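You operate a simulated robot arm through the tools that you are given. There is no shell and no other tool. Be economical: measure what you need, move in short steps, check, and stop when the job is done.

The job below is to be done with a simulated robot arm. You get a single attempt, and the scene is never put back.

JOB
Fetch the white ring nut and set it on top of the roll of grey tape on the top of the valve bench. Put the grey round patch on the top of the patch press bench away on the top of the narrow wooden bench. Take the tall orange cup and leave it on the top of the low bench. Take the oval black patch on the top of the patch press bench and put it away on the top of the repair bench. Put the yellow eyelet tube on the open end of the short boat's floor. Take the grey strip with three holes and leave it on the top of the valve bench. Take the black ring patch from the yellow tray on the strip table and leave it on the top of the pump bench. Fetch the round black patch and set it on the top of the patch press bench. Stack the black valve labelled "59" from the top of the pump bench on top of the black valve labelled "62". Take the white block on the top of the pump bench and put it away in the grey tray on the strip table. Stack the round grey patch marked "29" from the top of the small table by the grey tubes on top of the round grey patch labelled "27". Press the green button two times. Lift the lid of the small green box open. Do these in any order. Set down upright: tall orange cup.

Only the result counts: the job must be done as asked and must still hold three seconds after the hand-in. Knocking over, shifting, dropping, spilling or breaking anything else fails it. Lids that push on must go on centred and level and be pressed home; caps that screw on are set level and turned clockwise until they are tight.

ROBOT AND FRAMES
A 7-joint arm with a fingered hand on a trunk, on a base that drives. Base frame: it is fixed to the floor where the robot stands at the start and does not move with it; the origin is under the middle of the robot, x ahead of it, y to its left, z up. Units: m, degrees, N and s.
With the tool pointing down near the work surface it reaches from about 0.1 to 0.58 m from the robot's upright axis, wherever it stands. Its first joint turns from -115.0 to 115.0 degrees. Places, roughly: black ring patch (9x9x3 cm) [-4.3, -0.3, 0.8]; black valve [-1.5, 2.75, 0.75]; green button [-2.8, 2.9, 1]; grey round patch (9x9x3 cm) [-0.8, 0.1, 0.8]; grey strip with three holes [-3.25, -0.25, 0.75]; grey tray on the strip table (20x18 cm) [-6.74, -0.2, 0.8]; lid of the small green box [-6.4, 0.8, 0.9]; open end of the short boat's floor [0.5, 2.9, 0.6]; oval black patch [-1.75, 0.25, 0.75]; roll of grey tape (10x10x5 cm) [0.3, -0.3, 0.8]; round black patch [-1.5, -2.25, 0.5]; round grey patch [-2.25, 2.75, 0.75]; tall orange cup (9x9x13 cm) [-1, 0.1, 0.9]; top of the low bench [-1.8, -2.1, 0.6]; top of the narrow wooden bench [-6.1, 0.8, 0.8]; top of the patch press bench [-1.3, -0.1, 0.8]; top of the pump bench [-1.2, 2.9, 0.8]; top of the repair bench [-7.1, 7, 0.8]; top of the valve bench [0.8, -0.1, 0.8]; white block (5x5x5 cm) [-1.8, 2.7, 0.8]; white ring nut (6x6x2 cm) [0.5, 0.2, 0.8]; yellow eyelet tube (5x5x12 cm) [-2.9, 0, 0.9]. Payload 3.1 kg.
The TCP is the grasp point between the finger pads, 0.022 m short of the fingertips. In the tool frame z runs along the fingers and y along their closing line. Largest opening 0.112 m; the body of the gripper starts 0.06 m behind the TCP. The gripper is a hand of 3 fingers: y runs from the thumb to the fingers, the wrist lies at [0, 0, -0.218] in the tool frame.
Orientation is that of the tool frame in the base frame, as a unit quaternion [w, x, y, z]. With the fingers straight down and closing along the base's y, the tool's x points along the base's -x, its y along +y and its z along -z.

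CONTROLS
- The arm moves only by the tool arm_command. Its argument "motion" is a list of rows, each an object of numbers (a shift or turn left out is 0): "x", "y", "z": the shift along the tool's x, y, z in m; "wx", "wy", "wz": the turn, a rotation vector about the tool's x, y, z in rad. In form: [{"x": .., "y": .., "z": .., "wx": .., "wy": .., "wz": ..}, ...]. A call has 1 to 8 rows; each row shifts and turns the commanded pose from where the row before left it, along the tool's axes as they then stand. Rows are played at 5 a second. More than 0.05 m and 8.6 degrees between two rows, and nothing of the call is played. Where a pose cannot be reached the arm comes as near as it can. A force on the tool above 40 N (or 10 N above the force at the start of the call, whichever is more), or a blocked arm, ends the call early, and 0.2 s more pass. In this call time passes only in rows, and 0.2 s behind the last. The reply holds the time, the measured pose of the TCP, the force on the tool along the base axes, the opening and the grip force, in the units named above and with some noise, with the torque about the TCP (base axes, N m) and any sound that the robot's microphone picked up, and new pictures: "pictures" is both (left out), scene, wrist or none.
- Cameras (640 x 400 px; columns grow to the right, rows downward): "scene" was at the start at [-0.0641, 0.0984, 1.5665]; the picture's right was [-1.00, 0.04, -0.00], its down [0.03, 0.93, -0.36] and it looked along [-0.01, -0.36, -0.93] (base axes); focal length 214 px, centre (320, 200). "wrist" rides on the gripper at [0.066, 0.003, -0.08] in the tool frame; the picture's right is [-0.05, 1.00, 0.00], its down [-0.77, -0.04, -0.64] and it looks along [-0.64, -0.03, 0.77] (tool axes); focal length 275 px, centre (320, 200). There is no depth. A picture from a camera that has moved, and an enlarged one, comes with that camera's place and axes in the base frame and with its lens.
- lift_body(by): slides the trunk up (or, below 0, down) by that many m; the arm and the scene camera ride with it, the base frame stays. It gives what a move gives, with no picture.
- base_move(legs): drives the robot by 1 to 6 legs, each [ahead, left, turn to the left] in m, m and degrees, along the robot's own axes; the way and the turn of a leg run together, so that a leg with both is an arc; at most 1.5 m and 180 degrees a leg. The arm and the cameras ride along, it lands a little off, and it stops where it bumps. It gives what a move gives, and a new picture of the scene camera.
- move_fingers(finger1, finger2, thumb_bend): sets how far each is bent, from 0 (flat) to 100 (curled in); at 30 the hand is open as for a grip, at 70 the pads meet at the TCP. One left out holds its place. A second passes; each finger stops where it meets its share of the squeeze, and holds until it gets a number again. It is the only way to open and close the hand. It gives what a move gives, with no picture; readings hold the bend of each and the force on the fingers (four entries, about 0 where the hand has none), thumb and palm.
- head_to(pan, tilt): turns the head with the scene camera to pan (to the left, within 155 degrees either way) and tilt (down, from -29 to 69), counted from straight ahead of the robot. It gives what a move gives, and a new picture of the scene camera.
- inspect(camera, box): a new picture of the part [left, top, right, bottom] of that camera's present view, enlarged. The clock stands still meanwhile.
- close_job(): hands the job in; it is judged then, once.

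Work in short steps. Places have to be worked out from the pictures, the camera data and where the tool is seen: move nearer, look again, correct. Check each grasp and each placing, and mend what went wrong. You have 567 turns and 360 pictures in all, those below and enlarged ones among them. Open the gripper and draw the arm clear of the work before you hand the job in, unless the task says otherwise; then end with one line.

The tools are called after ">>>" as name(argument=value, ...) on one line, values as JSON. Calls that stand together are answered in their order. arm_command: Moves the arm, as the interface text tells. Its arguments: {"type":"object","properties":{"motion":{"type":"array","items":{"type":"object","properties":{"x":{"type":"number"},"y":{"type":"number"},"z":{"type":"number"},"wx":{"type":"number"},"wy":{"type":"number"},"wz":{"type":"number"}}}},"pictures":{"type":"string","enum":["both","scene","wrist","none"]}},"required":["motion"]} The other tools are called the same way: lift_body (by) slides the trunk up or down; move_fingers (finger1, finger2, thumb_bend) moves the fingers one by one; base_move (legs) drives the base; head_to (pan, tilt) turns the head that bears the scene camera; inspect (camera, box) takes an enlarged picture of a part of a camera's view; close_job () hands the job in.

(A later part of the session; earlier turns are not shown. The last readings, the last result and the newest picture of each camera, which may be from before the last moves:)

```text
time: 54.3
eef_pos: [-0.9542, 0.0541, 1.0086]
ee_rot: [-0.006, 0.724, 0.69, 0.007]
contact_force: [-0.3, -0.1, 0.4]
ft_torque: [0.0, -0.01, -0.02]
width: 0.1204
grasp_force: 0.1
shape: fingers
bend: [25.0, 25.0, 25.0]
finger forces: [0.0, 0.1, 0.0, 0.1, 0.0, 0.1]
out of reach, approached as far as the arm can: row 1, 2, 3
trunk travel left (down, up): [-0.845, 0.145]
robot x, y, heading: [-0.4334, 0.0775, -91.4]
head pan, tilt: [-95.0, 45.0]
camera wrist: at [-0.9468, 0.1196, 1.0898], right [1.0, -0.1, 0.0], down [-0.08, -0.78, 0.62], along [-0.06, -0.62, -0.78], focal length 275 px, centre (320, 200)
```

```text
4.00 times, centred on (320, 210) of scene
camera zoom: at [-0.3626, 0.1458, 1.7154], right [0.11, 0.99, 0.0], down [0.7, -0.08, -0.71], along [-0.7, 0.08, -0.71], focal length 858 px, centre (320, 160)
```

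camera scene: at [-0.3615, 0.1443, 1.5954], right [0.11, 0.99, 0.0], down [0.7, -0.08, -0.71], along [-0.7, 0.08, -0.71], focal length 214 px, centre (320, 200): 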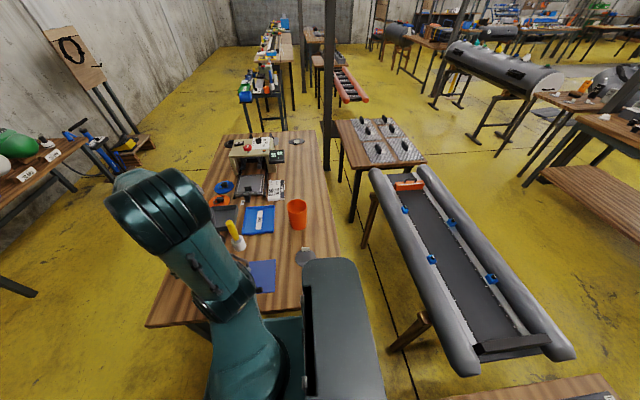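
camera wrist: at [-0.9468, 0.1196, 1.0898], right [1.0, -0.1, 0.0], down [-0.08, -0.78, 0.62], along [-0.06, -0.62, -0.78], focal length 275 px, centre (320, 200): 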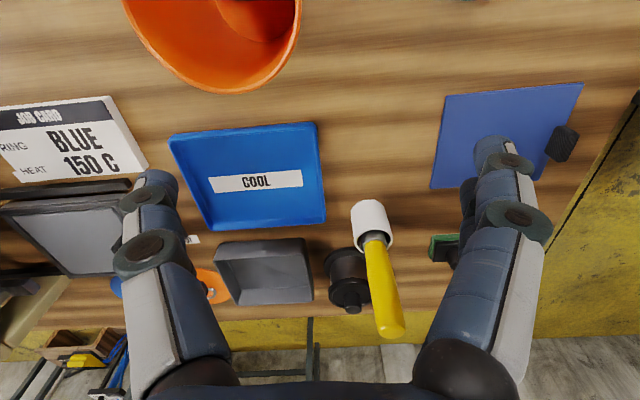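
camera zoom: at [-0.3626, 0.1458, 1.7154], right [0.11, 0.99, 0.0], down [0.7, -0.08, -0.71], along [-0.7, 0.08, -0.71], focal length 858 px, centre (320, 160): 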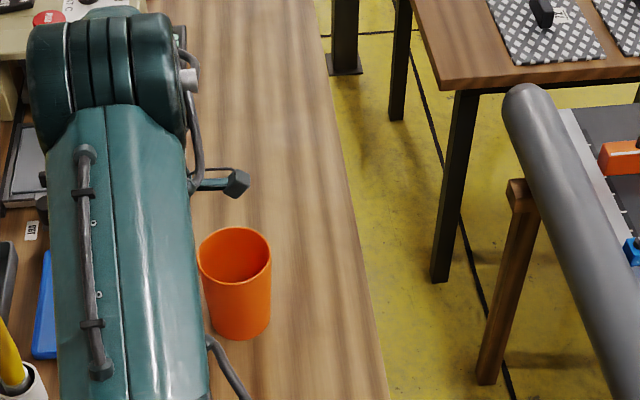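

I found the shoulder sits about 0.1 m ahead of the axis, so facing the bench gives more reach. I'll pull the arm in front of the robot, go mid-gap and turn to face west.

>>> arm_command(motion=[{"z": -0.04}, {"z": -0.04}, {"x": -0.025, "y": 0.042}, {"x": -0.025, "y": 0.042}, {"x": -0.025, "y": 0.042}, {"x": -0.025, "y": 0.042}, {"x": -0.025, "y": 0.042}, {"x": -0.025, "y": 0.042}], pictures="none")

>>> arm_command(motion=[{"x": -0.025, "y": 0.042}, {"x": -0.025, "y": 0.042}, {"x": -0.025, "y": 0.042}, {"x": -0.03, "y": 0.038}, {"x": -0.03, "y": 0.038}, {"x": -0.03, "y": 0.038}, {"x": -0.035, "y": 0.02}], pictures="none")

>>> base_move(legs=[[-0.02, 0.19, 0], [0, 0, -88.5]])

```text
time: 56.1
eef_pos: [-0.7058, -0.1119, 1.0877]
ee_rot: [-0.001, 0.721, 0.693, 0.001]
contact_force: [0.9, 0.1, 0.3]
ft_torque: [0.01, 0.01, 0.03]
width: 0.1202
grasp_force: 0.0
shape: fingers
bend: [25.0, 25.0, 25.0]
finger forces: [0.1, 0.1, 0.0, 0.0, 0.1, 0.0]
out of reach, approached as far as the arm can: row 1
trunk travel left (down, up): [-0.845, 0.145]
robot x, y, heading: [-0.4351, 0.0801, -91.6]
head pan, tilt: [-95.0, 45.0]
```

```text
time: 57.7
eef_pos: [-0.4532, -0.325, 1.0897]
ee_rot: [0.0, 0.722, 0.692, 0.003]
contact_force: [-0.1, 0.5, 1.0]
ft_torque: [-0.02, 0.01, -0.02]
width: 0.12
grasp_force: 0.0
shape: fingers
bend: [25.0, 25.0, 25.0]
finger forces: [0.1, 0.0, 0.0, 0.0, 0.0, 0.1]
trunk travel left (down, up): [-0.845, 0.145]
robot x, y, heading: [-0.4358, 0.08, -91.4]
head pan, tilt: [-95.0, 45.0]
```

```text
time: 63.0
eef_pos: [-0.6453, 0.1015, 1.0893]
ee_rot: [0.002, 1.0, -0.004, 0.001]
contact_force: [-0.7, -0.5, -0.6]
ft_torque: [-0.01, 0.03, 0.01]
width: 0.1205
grasp_force: 0.1
shape: fingers
bend: [25.0, 25.0, 25.0]
finger forces: [0.0, 0.0, 0.0, 0.1, 0.0, 0.0]
trunk travel left (down, up): [-0.845, 0.145]
robot x, y, heading: [-0.2465, 0.0906, -179.7]
head pan, tilt: [-95.0, 45.0]
camera scene: at [-0.1772, 0.0237, 1.7154], right [1.0, -0.08, 0.0], down [-0.06, -0.7, -0.71], along [0.06, 0.7, -0.71], focal length 214 px, centre (320, 200)
```

scene: 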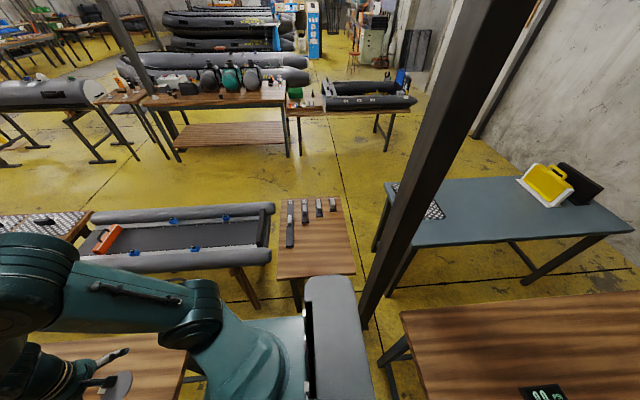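

Facing west now. I'll drive ahead about 0.16 m and look at the bench.

>>> base_move(legs=[[0.16, 0, 0]])

>>> head_to(pan=0, tilt=50)

```text
time: 64.4
eef_pos: [-0.8038, 0.1013, 1.0895]
ee_rot: [0.002, 1.0, -0.004, 0.001]
contact_force: [-0.8, -0.1, -0.3]
ft_torque: [0.0, -0.02, -0.02]
width: 0.1203
grasp_force: 0.0
shape: fingers
bend: [25.0, 25.0, 25.0]
finger forces: [0.0, 0.1, 0.1, 0.0, 0.0, 0.1]
trunk travel left (down, up): [-0.845, 0.145]
robot x, y, heading: [-0.4039, 0.0925, -179.5]
head pan, tilt: [-95.0, 45.0]
camera scene: at [-0.3363, 0.0226, 1.7154], right [1.0, -0.08, 0.0], down [-0.06, -0.7, -0.71], along [0.06, 0.7, -0.71], focal length 214 px, centre (320, 200)
```

scene: 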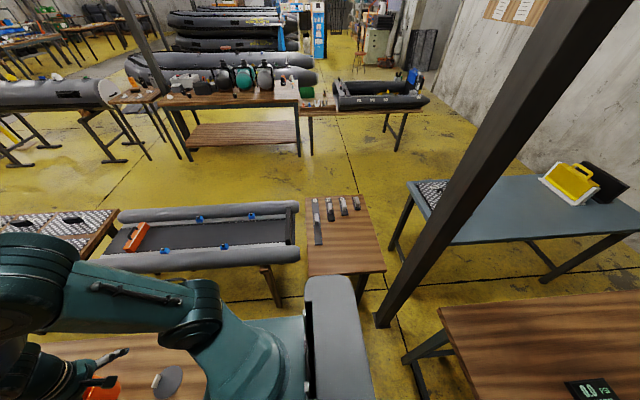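

```text
time: 66.1
eef_pos: [-0.805, 0.1013, 1.0902]
ee_rot: [0.001, 1.0, -0.004, 0.0]
contact_force: [0.5, 0.2, -0.3]
ft_torque: [0.02, -0.04, 0.03]
width: 0.12
grasp_force: 0.1
shape: fingers
bend: [25.0, 25.0, 25.0]
finger forces: [0.0, 0.1, 0.0, 0.0, 0.1, 0.0]
trunk travel left (down, up): [-0.845, 0.145]
robot x, y, heading: [-0.4013, 0.0875, -179.7]
head pan, tilt: [0.0, 50.0]
camera scene: at [-0.4201, -0.0588, 1.7085], right [-0.01, 1.0, 0.0], down [0.77, 0.0, -0.64], along [-0.64, 0.0, -0.77], focal length 214 px, centre (320, 200)
```

scene: 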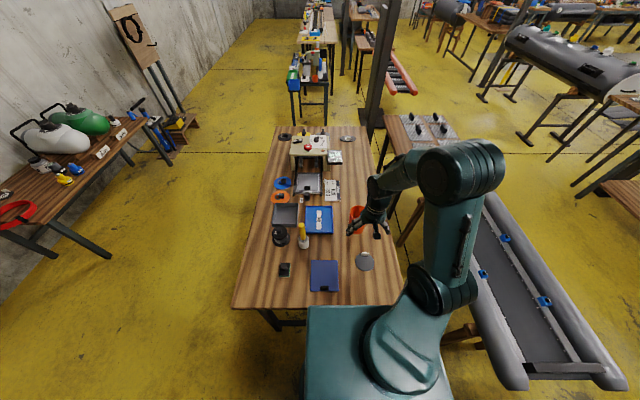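

Robot is at (-0.40, 0.09) facing west, and the shoulder now has reach to spare. I'll move over the cup at (-0.998, 0.12).

>>> arm_command(motion=[{"x": -0.048, "y": -0.005}, {"x": -0.048, "y": -0.005}, {"x": -0.048, "y": -0.005}, {"x": -0.048, "y": -0.004}, {"z": 0.04}, {"z": 0.04}], pictures="both")

```text
time: 67.5
eef_pos: [-0.9974, 0.1205, 1.0088]
ee_rot: [0.002, 1.0, -0.003, 0.001]
contact_force: [0.0, -0.2, 0.2]
ft_torque: [0.03, 0.01, 0.04]
width: 0.1201
grasp_force: 0.0
shape: fingers
bend: [25.0, 25.0, 25.0]
finger forces: [0.0, 0.0, 0.0, 0.1, 0.0, 0.0]
trunk travel left (down, up): [-0.845, 0.145]
robot x, y, heading: [-0.4042, 0.0934, -179.7]
head pan, tilt: [0.0, 50.0]
camera scene: at [-0.4218, -0.0593, 1.7085], right [-0.01, 1.0, 0.0], down [0.77, 0.01, -0.64], along [-0.64, 0.0, -0.77], focal length 214 px, centre (320, 200)
camera wrist: at [-0.9314, 0.1176, 1.0899], right [-0.05, -1.0, 0.0], down [-0.77, 0.04, 0.63], along [-0.63, 0.03, -0.77], focal length 275 px, centre (320, 200)
```

scene: 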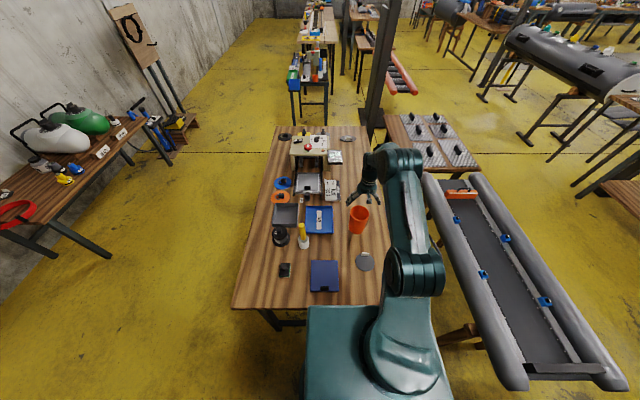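
wrist: 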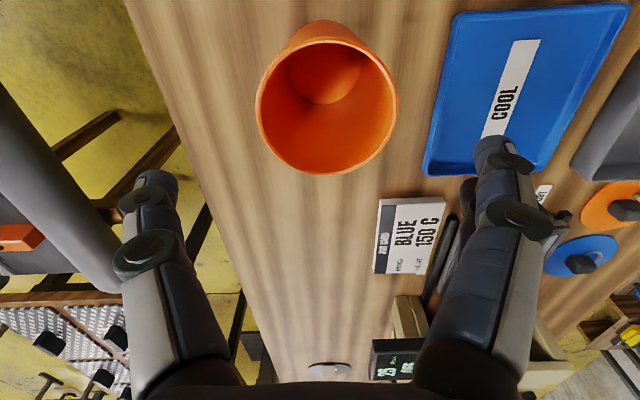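

The cup sits at (-0.993, 0.116), well centred. I'll descend around it and grip its upper part.

>>> arm_command(motion=[{"x": 0.003, "y": 0.004, "z": 0.03}, {"z": 0.03}, {"z": 0.03}, {"z": 0.022}], pictures="wrist")

>>> move_fingers(finger1=60, finger2=60, thumb_bend=60)

>>> arm_command(motion=[{"z": -0.03}, {"z": -0.04}, {"z": -0.04}], pictures="both")

```text
time: 68.5
eef_pos: [-0.9938, 0.1168, 0.8985]
ee_rot: [0.003, 1.0, -0.004, 0.001]
contact_force: [0.2, 0.4, 2.9]
ft_torque: [0.04, -0.01, -0.05]
width: 0.121
grasp_force: 1.6
shape: fingers
bend: [25.0, 25.0, 25.0]
finger forces: [0.1, 1.3, 0.0, 0.1, 1.8, 0.0]
trunk travel left (down, up): [-0.845, 0.145]
robot x, y, heading: [-0.4021, 0.0935, -179.4]
head pan, tilt: [0.0, 50.0]
camera wrist: at [-0.9271, 0.1139, 0.9784], right [-0.05, -1.0, 0.0], down [-0.77, 0.04, 0.64], along [-0.63, 0.03, -0.77], focal length 275 px, centre (320, 200)
```

wrist: 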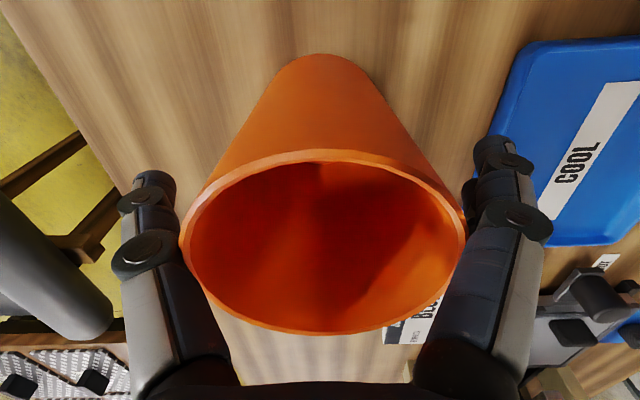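

```text
time: 69.5
eef_pos: [-0.993, 0.1168, 0.8985]
ee_rot: [0.002, 1.0, -0.003, -0.001]
contact_force: [0.1, 0.6, 11.3]
ft_torque: [0.05, -0.05, 0.01]
width: 0.0727
grasp_force: 33.4
shape: fingers
bend: [52.0, 56.0, 54.0]
finger forces: [15.6, 18.8, 0.0, 0.1, 32.6, 0.0]
trunk travel left (down, up): [-0.845, 0.145]
robot x, y, heading: [-0.4031, 0.0965, -179.7]
head pan, tilt: [0.0, 50.0]
```

```text
time: 70.3
eef_pos: [-0.9933, 0.1173, 1.0072]
ee_rot: [0.002, 1.0, -0.003, 0.001]
contact_force: [0.3, -0.1, -0.5]
ft_torque: [0.01, 0.0, 0.02]
width: 0.0723
grasp_force: 30.6
shape: fingers
bend: [52.0, 56.0, 54.0]
finger forces: [13.9, 17.1, 0.0, 0.0, 29.7, 0.1]
trunk travel left (down, up): [-0.845, 0.145]
robot x, y, heading: [-0.4045, 0.095, -179.4]
head pan, tilt: [0.0, 50.0]
camera scene: at [-0.4196, -0.059, 1.7084], right [-0.01, 1.0, 0.0], down [0.77, 0.0, -0.64], along [-0.64, 0.0, -0.77], focal length 214 px, centre (320, 200)
camera wrist: at [-0.9262, 0.1142, 1.0894], right [-0.05, -1.0, 0.0], down [-0.77, 0.04, 0.63], along [-0.63, 0.03, -0.77], focal length 275 px, centre (320, 200)
```

scene: 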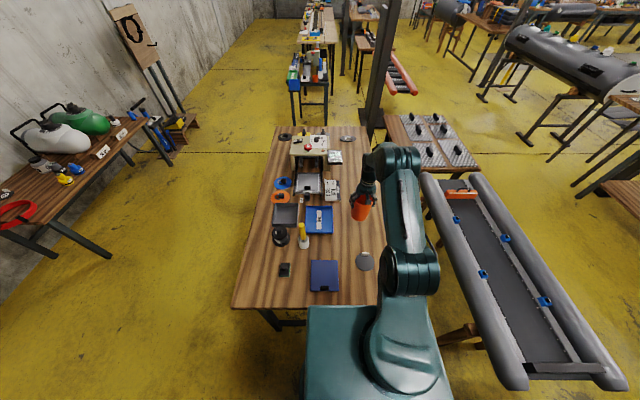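
wrist: 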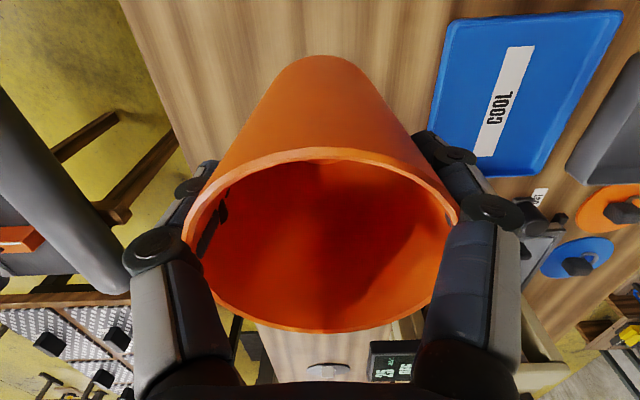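

The cup is held upright. I'll raise and retract it, then back out and strafe south.

>>> arm_command(motion=[{"z": -0.05}, {"z": -0.05}, {"x": 0.045}, {"x": 0.045}, {"x": 0.045}, {"x": 0.045}, {"x": 0.045}], pictures="none")

>>> base_move(legs=[[-0.16, 0, 0], [0, 1.05, 0], [0, 0, 90]])

>>> head_to(pan=-35, tilt=35)

```text
time: 71.9
eef_pos: [-0.7685, 0.1195, 1.1097]
ee_rot: [0.004, 1.0, -0.003, 0.0]
contact_force: [-0.4, -1.0, -1.1]
ft_torque: [0.0, 0.02, 0.0]
width: 0.0722
grasp_force: 29.2
shape: fingers
bend: [52.0, 56.0, 54.0]
finger forces: [13.0, 16.7, 0.0, 0.0, 28.3, 0.0]
trunk travel left (down, up): [-0.845, 0.145]
robot x, y, heading: [-0.3987, 0.0935, -179.5]
head pan, tilt: [0.0, 50.0]
```

```text
time: 82.2
eef_pos: [-0.2556, -1.3241, 1.1077]
ee_rot: [0.0, 0.709, 0.705, 0.001]
contact_force: [-0.6, 0.8, -1.0]
ft_torque: [-0.02, 0.02, 0.02]
width: 0.072
grasp_force: 28.3
shape: fingers
bend: [52.0, 56.0, 54.0]
finger forces: [12.6, 16.9, 0.0, 0.1, 27.8, 0.1]
trunk travel left (down, up): [-0.845, 0.145]
robot x, y, heading: [-0.2295, -0.9564, -89.6]
head pan, tilt: [0.0, 50.0]
camera scene: at [-0.0793, -0.97, 1.7085], right [-1.0, -0.01, 0.0], down [-0.01, 0.77, -0.64], along [0.01, -0.64, -0.77], focal length 214 px, centre (320, 200)
```

scene: 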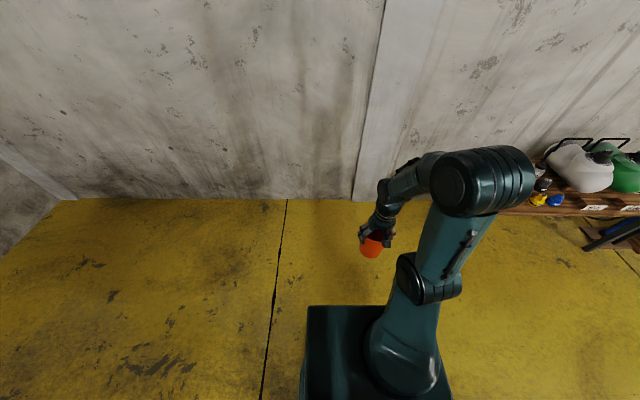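

```text
time: 83.2
eef_pos: [-0.2531, -1.3233, 1.1085]
ee_rot: [0.001, 0.709, 0.706, 0.002]
contact_force: [-0.3, 0.4, -1.1]
ft_torque: [0.01, 0.0, 0.0]
width: 0.0721
grasp_force: 28.6
shape: fingers
bend: [52.0, 56.0, 54.0]
finger forces: [12.4, 16.8, 0.0, 0.0, 27.8, 0.1]
trunk travel left (down, up): [-0.845, 0.145]
robot x, y, heading: [-0.2295, -0.9527, -89.6]
head pan, tilt: [-35.0, 35.0]
camera scene: at [-0.1298, -0.9656, 1.7302], right [-0.82, 0.57, 0.0], down [0.32, 0.47, -0.82], along [-0.46, -0.68, -0.57], focal length 214 px, centre (320, 200)
```

scene: 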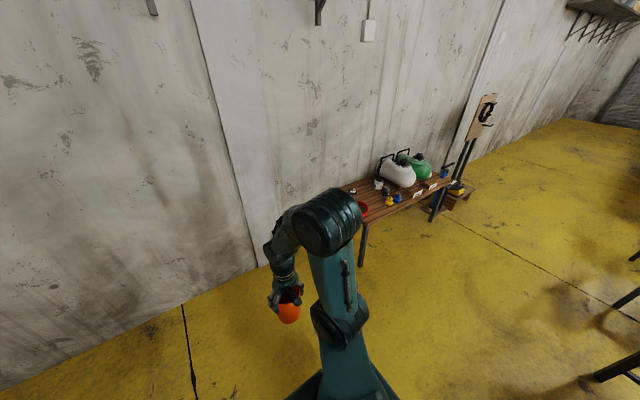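

Facing south now, with the cup steady. I'll strafe west to stand in front of the low bench.

>>> base_move(legs=[[0, -1.2, -0.4]])

>>> head_to(pan=0, tilt=45)

```text
time: 89.3
eef_pos: [-1.4563, -1.3251, 1.1082]
ee_rot: [0.001, 0.714, 0.701, 0.002]
contact_force: [0.0, -0.2, -0.8]
ft_torque: [0.01, -0.02, -0.02]
width: 0.072
grasp_force: 28.4
shape: fingers
bend: [52.0, 56.0, 54.0]
finger forces: [12.4, 16.8, 0.0, 0.1, 27.7, 0.0]
trunk travel left (down, up): [-0.845, 0.145]
robot x, y, heading: [-1.4262, -0.9566, -90.2]
head pan, tilt: [-35.0, 35.0]
camera scene: at [-1.3267, -0.969, 1.7302], right [-0.82, 0.58, 0.0], down [0.33, 0.47, -0.82], along [-0.47, -0.67, -0.57], focal length 214 px, centre (320, 200)
```

scene: 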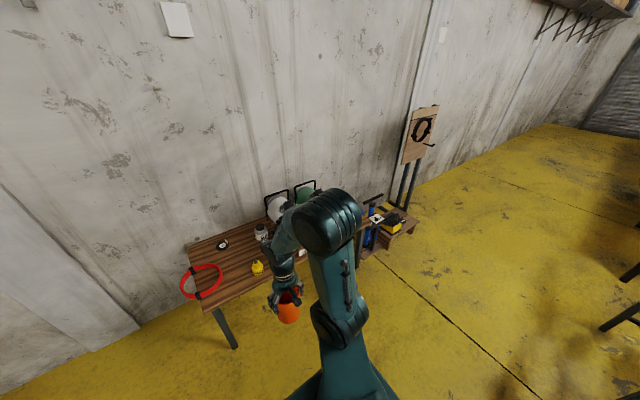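

```text
time: 90.3
eef_pos: [-1.4555, -1.3259, 1.1075]
ee_rot: [0.001, 0.713, 0.701, 0.002]
contact_force: [0.1, 0.6, -0.4]
ft_torque: [0.03, -0.02, -0.02]
width: 0.072
grasp_force: 28.6
shape: fingers
bend: [52.0, 56.0, 54.0]
finger forces: [12.5, 16.9, 0.0, 0.0, 27.7, 0.0]
trunk travel left (down, up): [-0.845, 0.145]
robot x, y, heading: [-1.426, -0.9602, -90.6]
head pan, tilt: [0.0, 45.0]
camera scene: at [-1.2763, -0.9784, 1.7154], right [-1.0, 0.01, 0.0], down [0.0, 0.71, -0.71], along [0.0, -0.71, -0.71], focal length 214 px, centre (320, 200)
```

scene: 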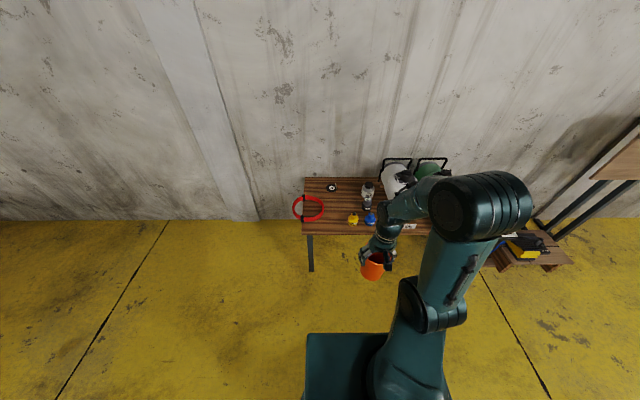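

The round black patch shows at about (-1.37, -2.24), and the bench front edge is near y = -1.79. I'll drive ahead 0.33 m and look closer with the wrist camera.

>>> base_move(legs=[[0.33, 0, 0.6]])

>>> head_to(pan=0, tilt=60)

>>> inspect(camera="scene", box=[240, 60, 480, 210])

>>> inspect(camera="wrist", box=[0, 0, 640, 400])

```text
time: 92.5
eef_pos: [-1.4495, -1.6567, 1.108]
ee_rot: [0.001, 0.708, 0.706, 0.002]
contact_force: [0.5, 1.0, -0.7]
ft_torque: [-0.02, 0.0, -0.02]
width: 0.0721
grasp_force: 28.4
shape: fingers
bend: [52.0, 56.0, 54.0]
finger forces: [12.5, 17.0, 0.0, 0.0, 27.7, 0.0]
trunk travel left (down, up): [-0.845, 0.145]
robot x, y, heading: [-1.4253, -1.2861, -89.4]
head pan, tilt: [0.0, 45.0]
camera scene: at [-1.2751, -1.3075, 1.7154], right [-1.0, -0.01, 0.0], down [-0.01, 0.71, -0.71], along [0.01, -0.71, -0.71], focal length 214 px, centre (320, 200)
```

scene: 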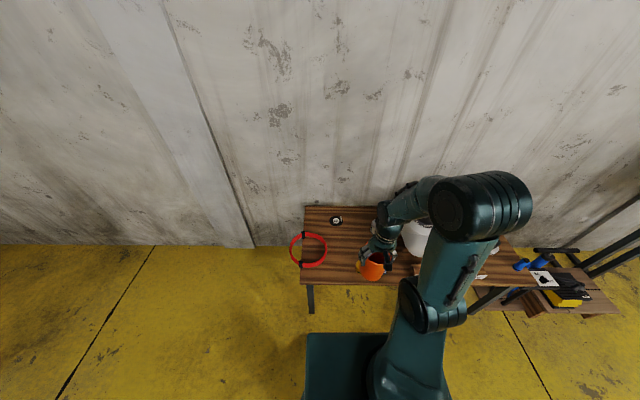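

```text
time: 93.2
eef_pos: [-1.4493, -1.6571, 1.1084]
ee_rot: [0.001, 0.709, 0.705, 0.002]
contact_force: [0.4, 0.2, -0.2]
ft_torque: [-0.05, -0.03, -0.03]
width: 0.0722
grasp_force: 28.6
shape: fingers
bend: [52.0, 56.0, 54.0]
finger forces: [12.5, 16.9, 0.0, 0.0, 27.7, 0.0]
trunk travel left (down, up): [-0.845, 0.145]
robot x, y, heading: [-1.427, -1.2927, -89.5]
head pan, tilt: [0.0, 60.0]
camera scene: at [-1.2752, -1.2928, 1.696], right [-1.0, -0.01, 0.0], down [-0.01, 0.87, -0.5], along [0.0, -0.5, -0.87], focal length 214 px, centre (320, 200)
```

scene: 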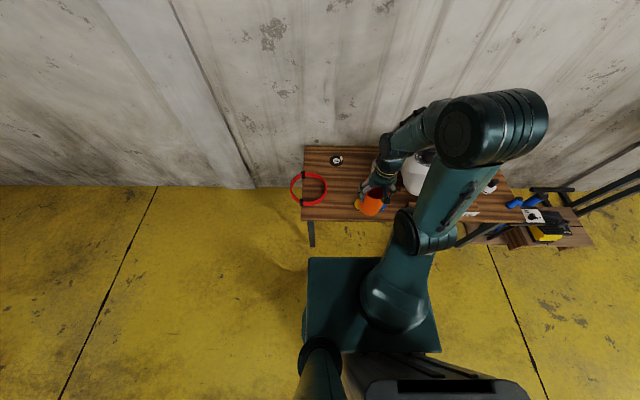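

```text
2.67 times, centred on (360, 135) of scene
camera zoom: at [-1.2752, -1.2928, 1.696], right [-1.0, -0.01, 0.0], down [-0.01, 0.87, -0.5], along [0.0, -0.5, -0.87], focal length 572 px, centre (213, 373)
```

zoom: 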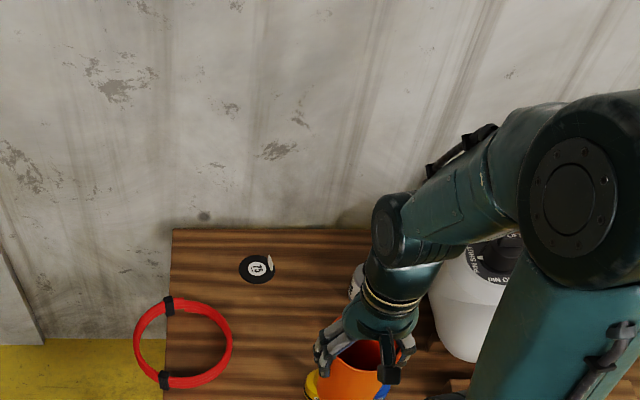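

```text
1.00 times, centred on (320, 200) of wrist (not enlarged: the box is as wide or as high as the picture)
camera zoom: at [-1.4456, -1.5908, 1.1892], right [1.0, -0.05, 0.0], down [-0.04, -0.77, 0.63], along [-0.03, -0.63, -0.77], focal length 275 px, centre (320, 200)
```

zoom: 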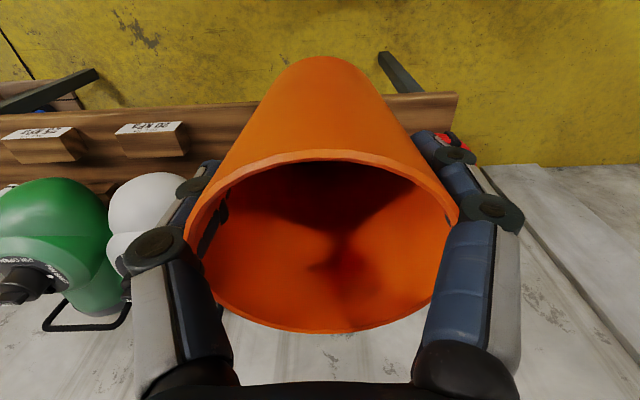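

The spot (-1.41, -2.03) is free, between the red ring and the funnels. I'll drive in 0.15 m more and lower the trunk 0.2 m for this lower bench.

>>> base_move(legs=[[0.15, 0, -0.5]])

>>> lift_body(by=-0.18)

>>> arm_command(motion=[{"x": -0.045, "y": 0.01}, {"x": -0.045, "y": 0.01}, {"x": -0.045, "y": 0.01}, {"x": -0.045, "y": 0.01}, {"x": -0.045, "y": 0.0}], pictures="both")

```text
time: 94.6
eef_pos: [-1.4522, -1.8074, 1.1087]
ee_rot: [0.001, 0.711, 0.703, 0.002]
contact_force: [0.5, -0.7, -0.3]
ft_torque: [0.03, 0.01, -0.01]
width: 0.0719
grasp_force: 28.4
shape: fingers
bend: [52.0, 56.0, 54.0]
finger forces: [12.4, 16.9, 0.0, 0.0, 27.7, 0.0]
trunk travel left (down, up): [-0.845, 0.145]
robot x, y, heading: [-1.4229, -1.4404, -90.0]
head pan, tilt: [0.0, 60.0]
camera scene: at [-1.2745, -1.4436, 1.6959], right [-1.0, 0.0, 0.0], down [0.0, 0.87, -0.5], along [0.0, -0.5, -0.87], focal length 214 px, centre (320, 200)
```

scene: 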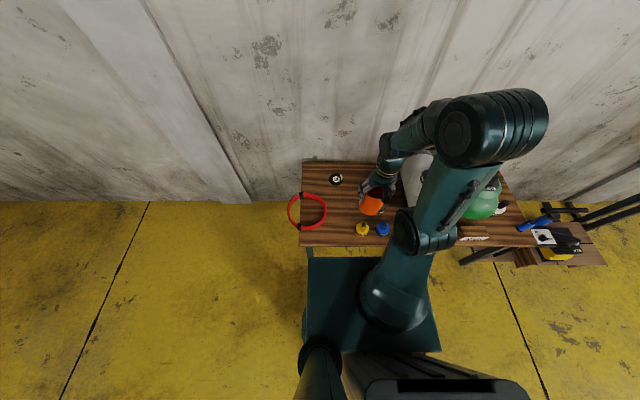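

```text
time: 96.6
eef_pos: [-1.4519, -1.8076, 0.9283]
ee_rot: [0.001, 0.712, 0.703, 0.002]
contact_force: [0.6, 0.3, 0.0]
ft_torque: [-0.03, -0.02, 0.02]
width: 0.0719
grasp_force: 28.6
shape: fingers
bend: [52.0, 56.0, 54.0]
finger forces: [12.5, 17.0, 0.0, 0.0, 27.7, 0.0]
trunk travel left (down, up): [-0.665, 0.325]
robot x, y, heading: [-1.424, -1.4367, -90.0]
head pan, tilt: [0.0, 60.0]
```

```text
time: 97.8
eef_pos: [-1.4152, -2.0327, 0.9261]
ee_rot: [-0.001, 0.711, 0.703, 0.004]
contact_force: [-0.1, 0.4, -0.1]
ft_torque: [0.01, 0.0, 0.02]
width: 0.0715
grasp_force: 27.9
shape: fingers
bend: [52.0, 56.0, 54.0]
finger forces: [12.1, 16.7, 0.0, 0.1, 27.2, 0.0]
trunk travel left (down, up): [-0.665, 0.325]
robot x, y, heading: [-1.4224, -1.4371, -90.0]
head pan, tilt: [0.0, 60.0]
camera scene: at [-1.2743, -1.4458, 1.5159], right [-1.0, 0.0, 0.0], down [0.0, 0.87, -0.5], along [0.0, -0.5, -0.87], focal length 214 px, centre (320, 200)
camera wrist: at [-1.4106, -1.9666, 1.0065], right [1.0, -0.06, 0.0], down [-0.05, -0.77, 0.63], along [-0.04, -0.63, -0.77], focal length 275 px, centre (320, 200)
```

scene: 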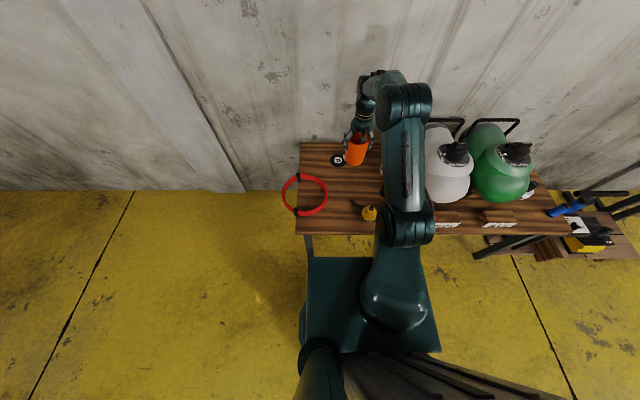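
wrist: 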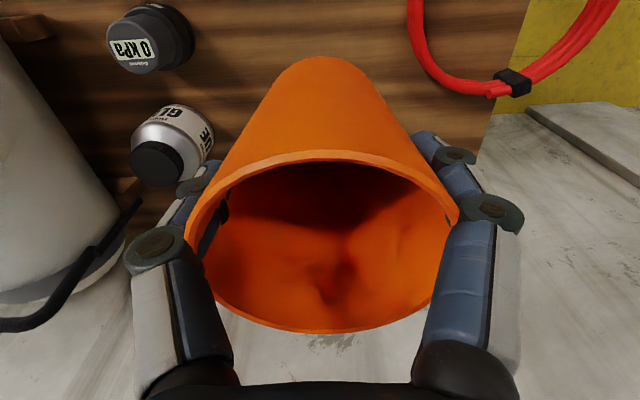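

Clear below. I'll lower the cup, slowing for guarded contact near the bench top.

>>> arm_command(motion=[{"z": 0.05}, {"z": 0.05}, {"z": 0.05}, {"z": 0.05}, {"z": 0.01}, {"z": 0.006}, {"z": 0.005}, {"z": 0.004}], pictures="scene")

```text
time: 99.6
eef_pos: [-1.4143, -2.0311, 0.702]
ee_rot: [0.001, 0.712, 0.702, 0.002]
contact_force: [0.2, -0.1, -0.2]
ft_torque: [0.01, -0.01, -0.01]
width: 0.0714
grasp_force: 27.0
shape: fingers
bend: [52.0, 56.0, 54.0]
finger forces: [12.1, 16.6, 0.0, 0.0, 26.5, 0.1]
trunk travel left (down, up): [-0.665, 0.325]
robot x, y, heading: [-1.4253, -1.4429, -90.0]
head pan, tilt: [0.0, 60.0]
camera scene: at [-1.2745, -1.4443, 1.5159], right [-1.0, 0.0, 0.0], down [0.0, 0.87, -0.5], along [0.0, -0.5, -0.87], focal length 214 px, centre (320, 200)
```

scene: 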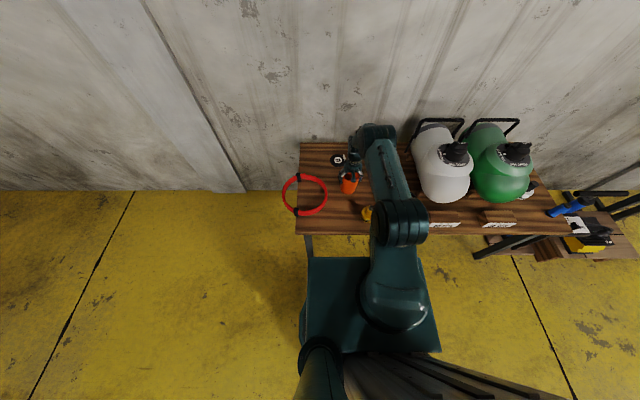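

No contact yet, so I'll continue down in small steps.

>>> arm_command(motion=[{"z": 0.004}, {"z": 0.004}, {"z": 0.004}, {"z": 0.004}, {"z": 0.004}, {"z": 0.004}], pictures="none")

```text
time: 100.4
eef_pos: [-1.4139, -2.0338, 0.6978]
ee_rot: [0.006, 0.712, 0.702, -0.003]
contact_force: [-0.1, 7.7, 29.9]
ft_torque: [0.1, 0.19, -0.07]
width: 0.0719
grasp_force: 32.7
shape: fingers
bend: [53.0, 57.0, 55.0]
finger forces: [16.6, 17.2, 0.1, 0.1, 31.9, 0.0]
trunk travel left (down, up): [-0.665, 0.325]
robot x, y, heading: [-1.4269, -1.4389, -89.9]
head pan, tilt: [0.0, 60.0]
stopped in row 4: the force on the tool passed its limit at 44 N (the readings are from after the stop); the commanded pose is now the measured one
```

The cup is down on the bench at z of about 0.60. I'll ease up and release, opening moderately.

>>> arm_command(motion=[{"z": -0.003}], pictures="none")

>>> move_fingers(finger1=30, finger2=30, thumb_bend=30)

>>> arm_command(motion=[{"z": -0.03}, {"z": -0.04}, {"z": -0.05}, {"z": -0.05}, {"z": -0.05}], pictures="both")

```text
time: 100.8
eef_pos: [-1.414, -2.0325, 0.6984]
ee_rot: [0.004, 0.712, 0.702, -0.002]
contact_force: [0.0, 5.6, 18.5]
ft_torque: [0.08, 0.17, -0.03]
width: 0.0714
grasp_force: 30.5
shape: fingers
bend: [53.0, 57.0, 55.0]
finger forces: [14.9, 16.1, 0.1, 0.0, 29.7, 0.1]
trunk travel left (down, up): [-0.665, 0.325]
robot x, y, heading: [-1.4249, -1.4389, -90.2]
head pan, tilt: [0.0, 60.0]
```

```text
time: 101.8
eef_pos: [-1.4148, -2.0346, 0.6972]
ee_rot: [0.003, 0.712, 0.703, 0.0]
contact_force: [-0.5, 0.8, 3.9]
ft_torque: [-0.08, 0.01, -0.04]
width: 0.1126
grasp_force: 2.7
shape: fingers
bend: [30.0, 30.0, 30.0]
finger forces: [0.0, 2.5, 0.0, 0.0, 2.9, 0.0]
trunk travel left (down, up): [-0.665, 0.325]
robot x, y, heading: [-1.4264, -1.4402, -90.0]
head pan, tilt: [0.0, 60.0]
```

```text
time: 103.0
eef_pos: [-1.4147, -2.0325, 0.9173]
ee_rot: [0.004, 0.712, 0.702, -0.002]
contact_force: [-0.2, -0.5, 0.1]
ft_torque: [-0.02, 0.01, 0.01]
width: 0.1116
grasp_force: 0.1
shape: fingers
bend: [30.0, 30.0, 30.0]
finger forces: [0.0, 0.1, 0.0, 0.0, 0.0, 0.0]
trunk travel left (down, up): [-0.665, 0.325]
robot x, y, heading: [-1.4233, -1.4386, -90.2]
head pan, tilt: [0.0, 60.0]
camera scene: at [-1.2745, -1.4431, 1.5159], right [-1.0, 0.0, 0.0], down [0.0, 0.87, -0.5], along [0.0, -0.5, -0.87], focal length 214 px, centre (320, 200)
camera wrist: at [-1.4103, -1.9658, 0.9981], right [1.0, -0.06, 0.0], down [-0.05, -0.77, 0.64], along [-0.04, -0.64, -0.77], focal length 275 px, centre (320, 200)
```

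scene: 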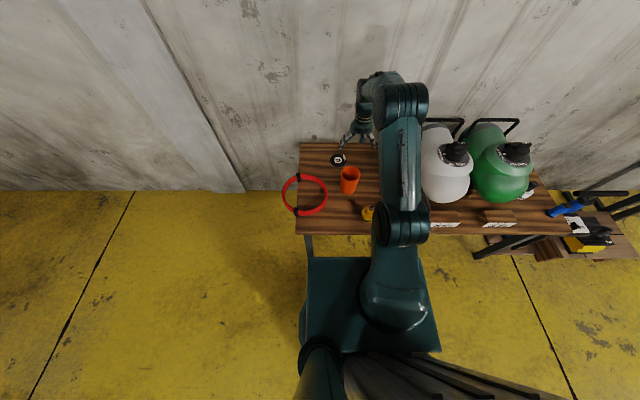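
wrist: 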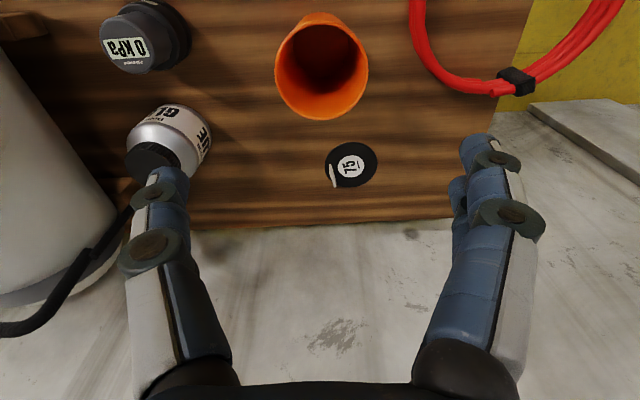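

The cup stands upright on the low bench. Next I'll inspect the round black patch closely.

>>> inspect(camera="wrist", box=[288, 120, 416, 200])

```text
5.00 times, centred on (352, 160) of wrist
camera zoom: at [-1.4103, -1.9658, 0.9981], right [1.0, -0.06, 0.0], down [-0.05, -0.77, 0.64], along [-0.04, -0.64, -0.77], focal length 1376 px, centre (160, 400)
```

zoom: 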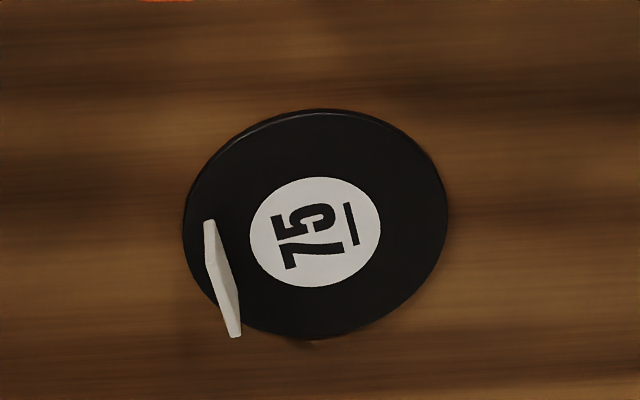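

The patch has a white tab standing on its west rim, at about (-1.406, -2.23), that can be pinched along x. I'll retract a bit and drive 0.17 m closer.

>>> arm_command(motion=[{"x": 0.05}, {"x": 0.05}], pictures="none")

>>> base_move(legs=[[0.17, 0, 0]])

```text
time: 103.6
eef_pos: [-1.4126, -1.9329, 0.9169]
ee_rot: [0.004, 0.711, 0.703, -0.002]
contact_force: [1.0, -0.1, -0.1]
ft_torque: [-0.02, 0.02, -0.02]
width: 0.1113
grasp_force: 0.2
shape: fingers
bend: [30.0, 30.0, 30.0]
finger forces: [0.1, 0.1, 0.0, 0.0, 0.0, 0.0]
trunk travel left (down, up): [-0.665, 0.325]
robot x, y, heading: [-1.4263, -1.4401, -90.0]
head pan, tilt: [0.0, 60.0]
```

```text
time: 105.1
eef_pos: [-1.4122, -2.1029, 0.9161]
ee_rot: [0.002, 0.712, 0.703, 0.0]
contact_force: [-0.3, 0.1, 0.6]
ft_torque: [-0.01, 0.02, 0.02]
width: 0.1115
grasp_force: 0.1
shape: fingers
bend: [30.0, 30.0, 30.0]
finger forces: [0.0, 0.0, 0.1, 0.1, 0.0, 0.1]
trunk travel left (down, up): [-0.665, 0.325]
robot x, y, heading: [-1.4308, -1.6089, -89.8]
head pan, tilt: [0.0, 60.0]
camera scene: at [-1.2744, -1.6141, 1.5159], right [-1.0, 0.0, 0.0], down [0.0, 0.87, -0.5], along [0.0, -0.5, -0.87], focal length 214 px, centre (320, 200)
```

scene: 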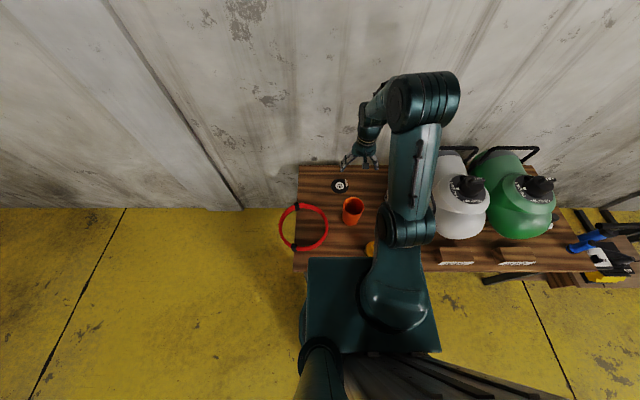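

Now I'll move over the tab at (-1.406, -2.23) and descend partway for a closer look.

>>> arm_command(motion=[{"x": -0.043, "y": 0.002}, {"x": -0.042, "y": 0.002}, {"x": -0.042, "y": 0.002}, {"z": 0.05}, {"z": 0.05}, {"z": 0.05}, {"z": 0.04}], pictures="wrist")

```text
time: 106.7
eef_pos: [-1.4056, -2.2311, 0.7259]
ee_rot: [0.003, 0.711, 0.703, -0.001]
contact_force: [-0.4, 0.0, 0.5]
ft_torque: [-0.02, -0.07, -0.02]
width: 0.1117
grasp_force: 0.1
shape: fingers
bend: [30.0, 30.0, 30.0]
finger forces: [0.1, 0.1, 0.0, 0.1, 0.0, 0.0]
trunk travel left (down, up): [-0.665, 0.325]
robot x, y, heading: [-1.4245, -1.6087, -89.9]
head pan, tilt: [0.0, 60.0]
camera wrist: at [-1.4016, -2.1633, 0.8063], right [1.0, -0.06, 0.0], down [-0.05, -0.77, 0.64], along [-0.03, -0.64, -0.77], focal length 275 px, centre (320, 200)
```

wrist: 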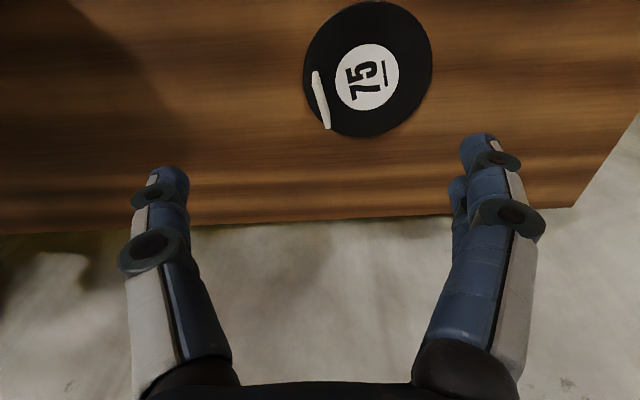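

The tab lies under the TCP at (-1.403, -2.231), tilted about 12°. I'll turn the hand to match and descend.

>>> arm_command(motion=[{"x": 0.0, "y": 0.002, "wz": -0.1}, {"wz": -0.08}, {"z": 0.04}, {"z": 0.03}, {"z": 0.016}], pictures="wrist")

```text
time: 107.9
eef_pos: [-1.406, -2.2174, 0.6443]
ee_rot: [0.004, 0.646, 0.764, -0.001]
contact_force: [-0.1, 0.4, 0.2]
ft_torque: [-0.01, -0.03, 0.02]
width: 0.1114
grasp_force: 0.0
shape: fingers
bend: [30.0, 30.0, 30.0]
finger forces: [0.0, 0.1, 0.0, 0.1, 0.0, 0.0]
out of reach, approached as far as the arm can: row 4, 5
trunk travel left (down, up): [-0.665, 0.325]
robot x, y, heading: [-1.4256, -1.6063, -90.1]
head pan, tilt: [0.0, 60.0]
camera wrist: at [-1.4135, -2.1511, 0.7251], right [0.99, 0.12, 0.0], down [0.09, -0.76, 0.64], along [0.08, -0.64, -0.77], focal length 275 px, centre (320, 200)
```

wrist: 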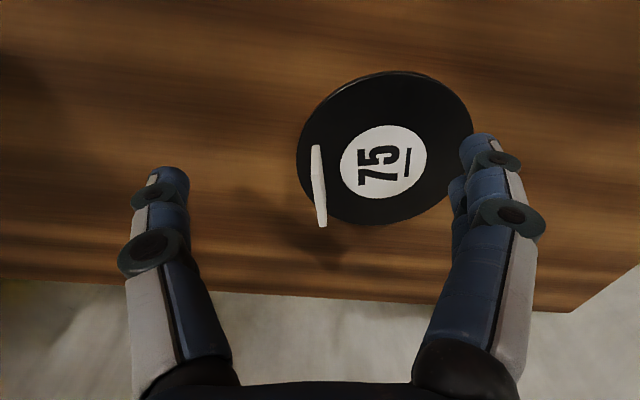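

Slightly short of reach but the tab lies between the fingers. I'll lower a few mm more and close.

>>> arm_command(motion=[{"z": 0.006}], pictures="none")

>>> move_fingers(finger1=75, finger2=75, thumb_bend=75)

>>> inspect(camera="wrist", box=[160, 50, 480, 250])

```text
time: 108.3
eef_pos: [-1.4063, -2.2152, 0.6406]
ee_rot: [0.003, 0.646, 0.763, -0.002]
contact_force: [-0.5, -0.1, 0.9]
ft_torque: [-0.02, 0.02, 0.0]
width: 0.1115
grasp_force: 0.1
shape: fingers
bend: [30.0, 30.0, 30.0]
finger forces: [0.0, 0.0, 0.0, 0.0, 0.0, 0.0]
trunk travel left (down, up): [-0.665, 0.325]
robot x, y, heading: [-1.4269, -1.609, -89.9]
head pan, tilt: [0.0, 60.0]
```

```text
time: 109.3
eef_pos: [-1.4065, -2.2159, 0.6405]
ee_rot: [0.004, 0.645, 0.764, -0.001]
contact_force: [-0.1, -0.5, 0.4]
ft_torque: [0.0, 0.0, 0.04]
width: 0.0
grasp_force: 5.8
shape: fingers
bend: [74.0, 73.0, 73.0]
finger forces: [0.0, 4.9, 0.0, 0.0, 6.3, 0.0]
trunk travel left (down, up): [-0.665, 0.325]
robot x, y, heading: [-1.4248, -1.6066, -89.8]
head pan, tilt: [0.0, 60.0]
```

```text
2.00 times, centred on (320, 150) of wrist
camera zoom: at [-1.4136, -2.149, 0.7209], right [0.99, 0.12, 0.0], down [0.09, -0.76, 0.64], along [0.08, -0.64, -0.77], focal length 551 px, centre (320, 300)
```

zoom: 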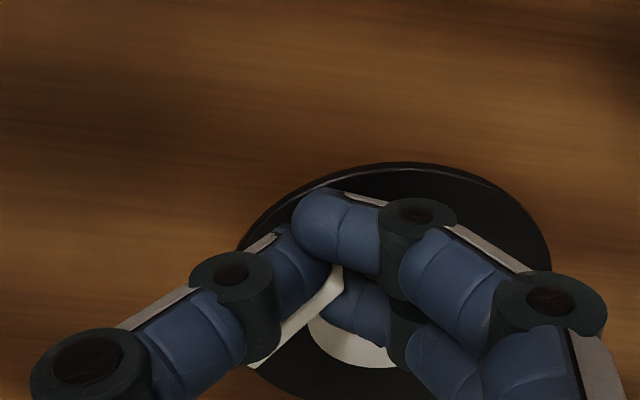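

Only one finger has the tab because I'm short in y. I'll open, rise, drive 4 cm closer and try again.

>>> move_fingers(finger1=35, finger2=35, thumb_bend=35)

>>> arm_command(motion=[{"z": -0.04}, {"z": -0.04}], pictures="none")

>>> base_move(legs=[[0.04, 0, 0]])

>>> inspect(camera="wrist", box=[160, 50, 480, 250])

```text
time: 110.3
eef_pos: [-1.406, -2.2156, 0.6412]
ee_rot: [0.004, 0.645, 0.764, -0.002]
contact_force: [-0.1, -0.8, -0.8]
ft_torque: [0.02, -0.03, -0.04]
width: 0.0973
grasp_force: 0.0
shape: fingers
bend: [35.0, 35.0, 35.0]
finger forces: [0.0, 0.0, 0.0, 0.1, 0.0, 0.0]
trunk travel left (down, up): [-0.665, 0.325]
robot x, y, heading: [-1.4211, -1.6098, -90.1]
head pan, tilt: [0.0, 60.0]
```

```text
time: 110.9
eef_pos: [-1.4065, -2.2171, 0.7206]
ee_rot: [0.004, 0.645, 0.764, -0.002]
contact_force: [0.0, 0.7, 0.3]
ft_torque: [-0.01, 0.01, 0.01]
width: 0.0973
grasp_force: 0.2
shape: fingers
bend: [35.0, 35.0, 35.0]
finger forces: [0.0, 0.0, 0.1, 0.1, 0.1, 0.0]
trunk travel left (down, up): [-0.665, 0.325]
robot x, y, heading: [-1.422, -1.6097, -89.8]
head pan, tilt: [0.0, 60.0]
```

```text
time: 111.8
eef_pos: [-1.4059, -2.2583, 0.72]
ee_rot: [0.003, 0.645, 0.764, -0.001]
contact_force: [-0.6, 0.4, -0.5]
ft_torque: [0.0, -0.01, -0.02]
width: 0.0975
grasp_force: 0.2
shape: fingers
bend: [35.0, 35.0, 35.0]
finger forces: [0.1, 0.1, 0.1, 0.1, 0.1, 0.0]
trunk travel left (down, up): [-0.665, 0.325]
robot x, y, heading: [-1.4303, -1.6484, -90.1]
head pan, tilt: [0.0, 60.0]
camera scene: at [-1.2743, -1.655, 1.5159], right [-1.0, 0.0, 0.0], down [0.0, 0.87, -0.5], along [0.0, -0.5, -0.87], focal length 214 px, centre (320, 200)
```

scene: 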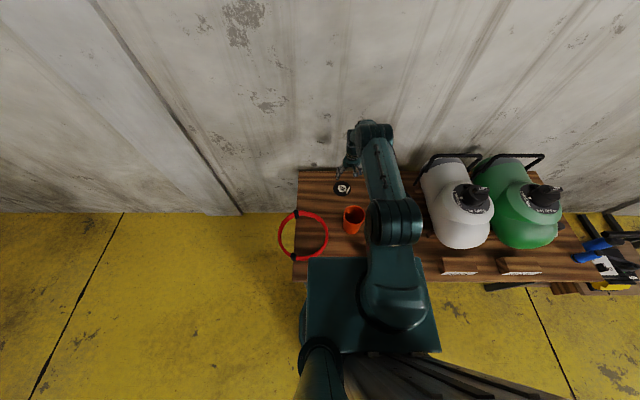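

```text
2.00 times, centred on (320, 150) of wrist
camera zoom: at [-1.4144, -2.1921, 0.7994], right [0.99, 0.12, 0.0], down [0.09, -0.76, 0.64], along [0.08, -0.64, -0.77], focal length 551 px, centre (320, 300)
```

zoom: 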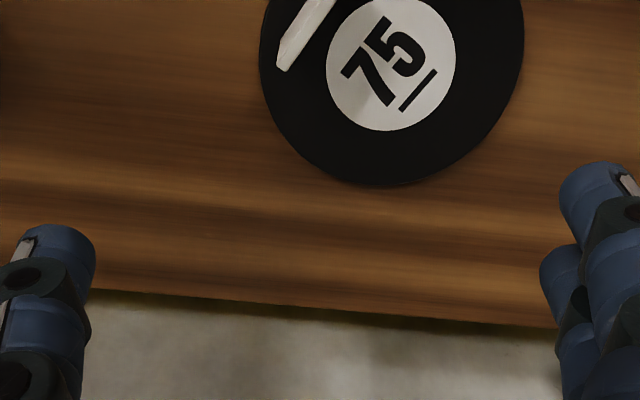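

The patch rotated a little. I'll step the hand back to see the tab fully.

>>> arm_command(motion=[{"x": 0.04}], pictures="wrist")

```text
time: 112.2
eef_pos: [-1.413, -2.2179, 0.7199]
ee_rot: [0.004, 0.646, 0.763, -0.001]
contact_force: [0.7, -0.6, -0.2]
ft_torque: [0.02, 0.02, -0.01]
width: 0.0977
grasp_force: 0.0
shape: fingers
bend: [35.0, 35.0, 35.0]
finger forces: [0.1, 0.0, 0.0, 0.1, 0.0, 0.0]
trunk travel left (down, up): [-0.665, 0.325]
robot x, y, heading: [-1.4239, -1.646, -89.9]
head pan, tilt: [0.0, 60.0]
camera wrist: at [-1.4209, -2.151, 0.7999], right [0.99, 0.12, 0.0], down [0.09, -0.76, 0.64], along [0.08, -0.64, -0.77], focal length 275 px, centre (320, 200)
```

wrist: 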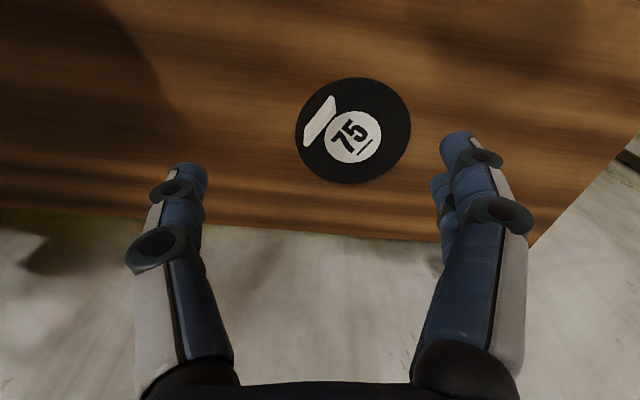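

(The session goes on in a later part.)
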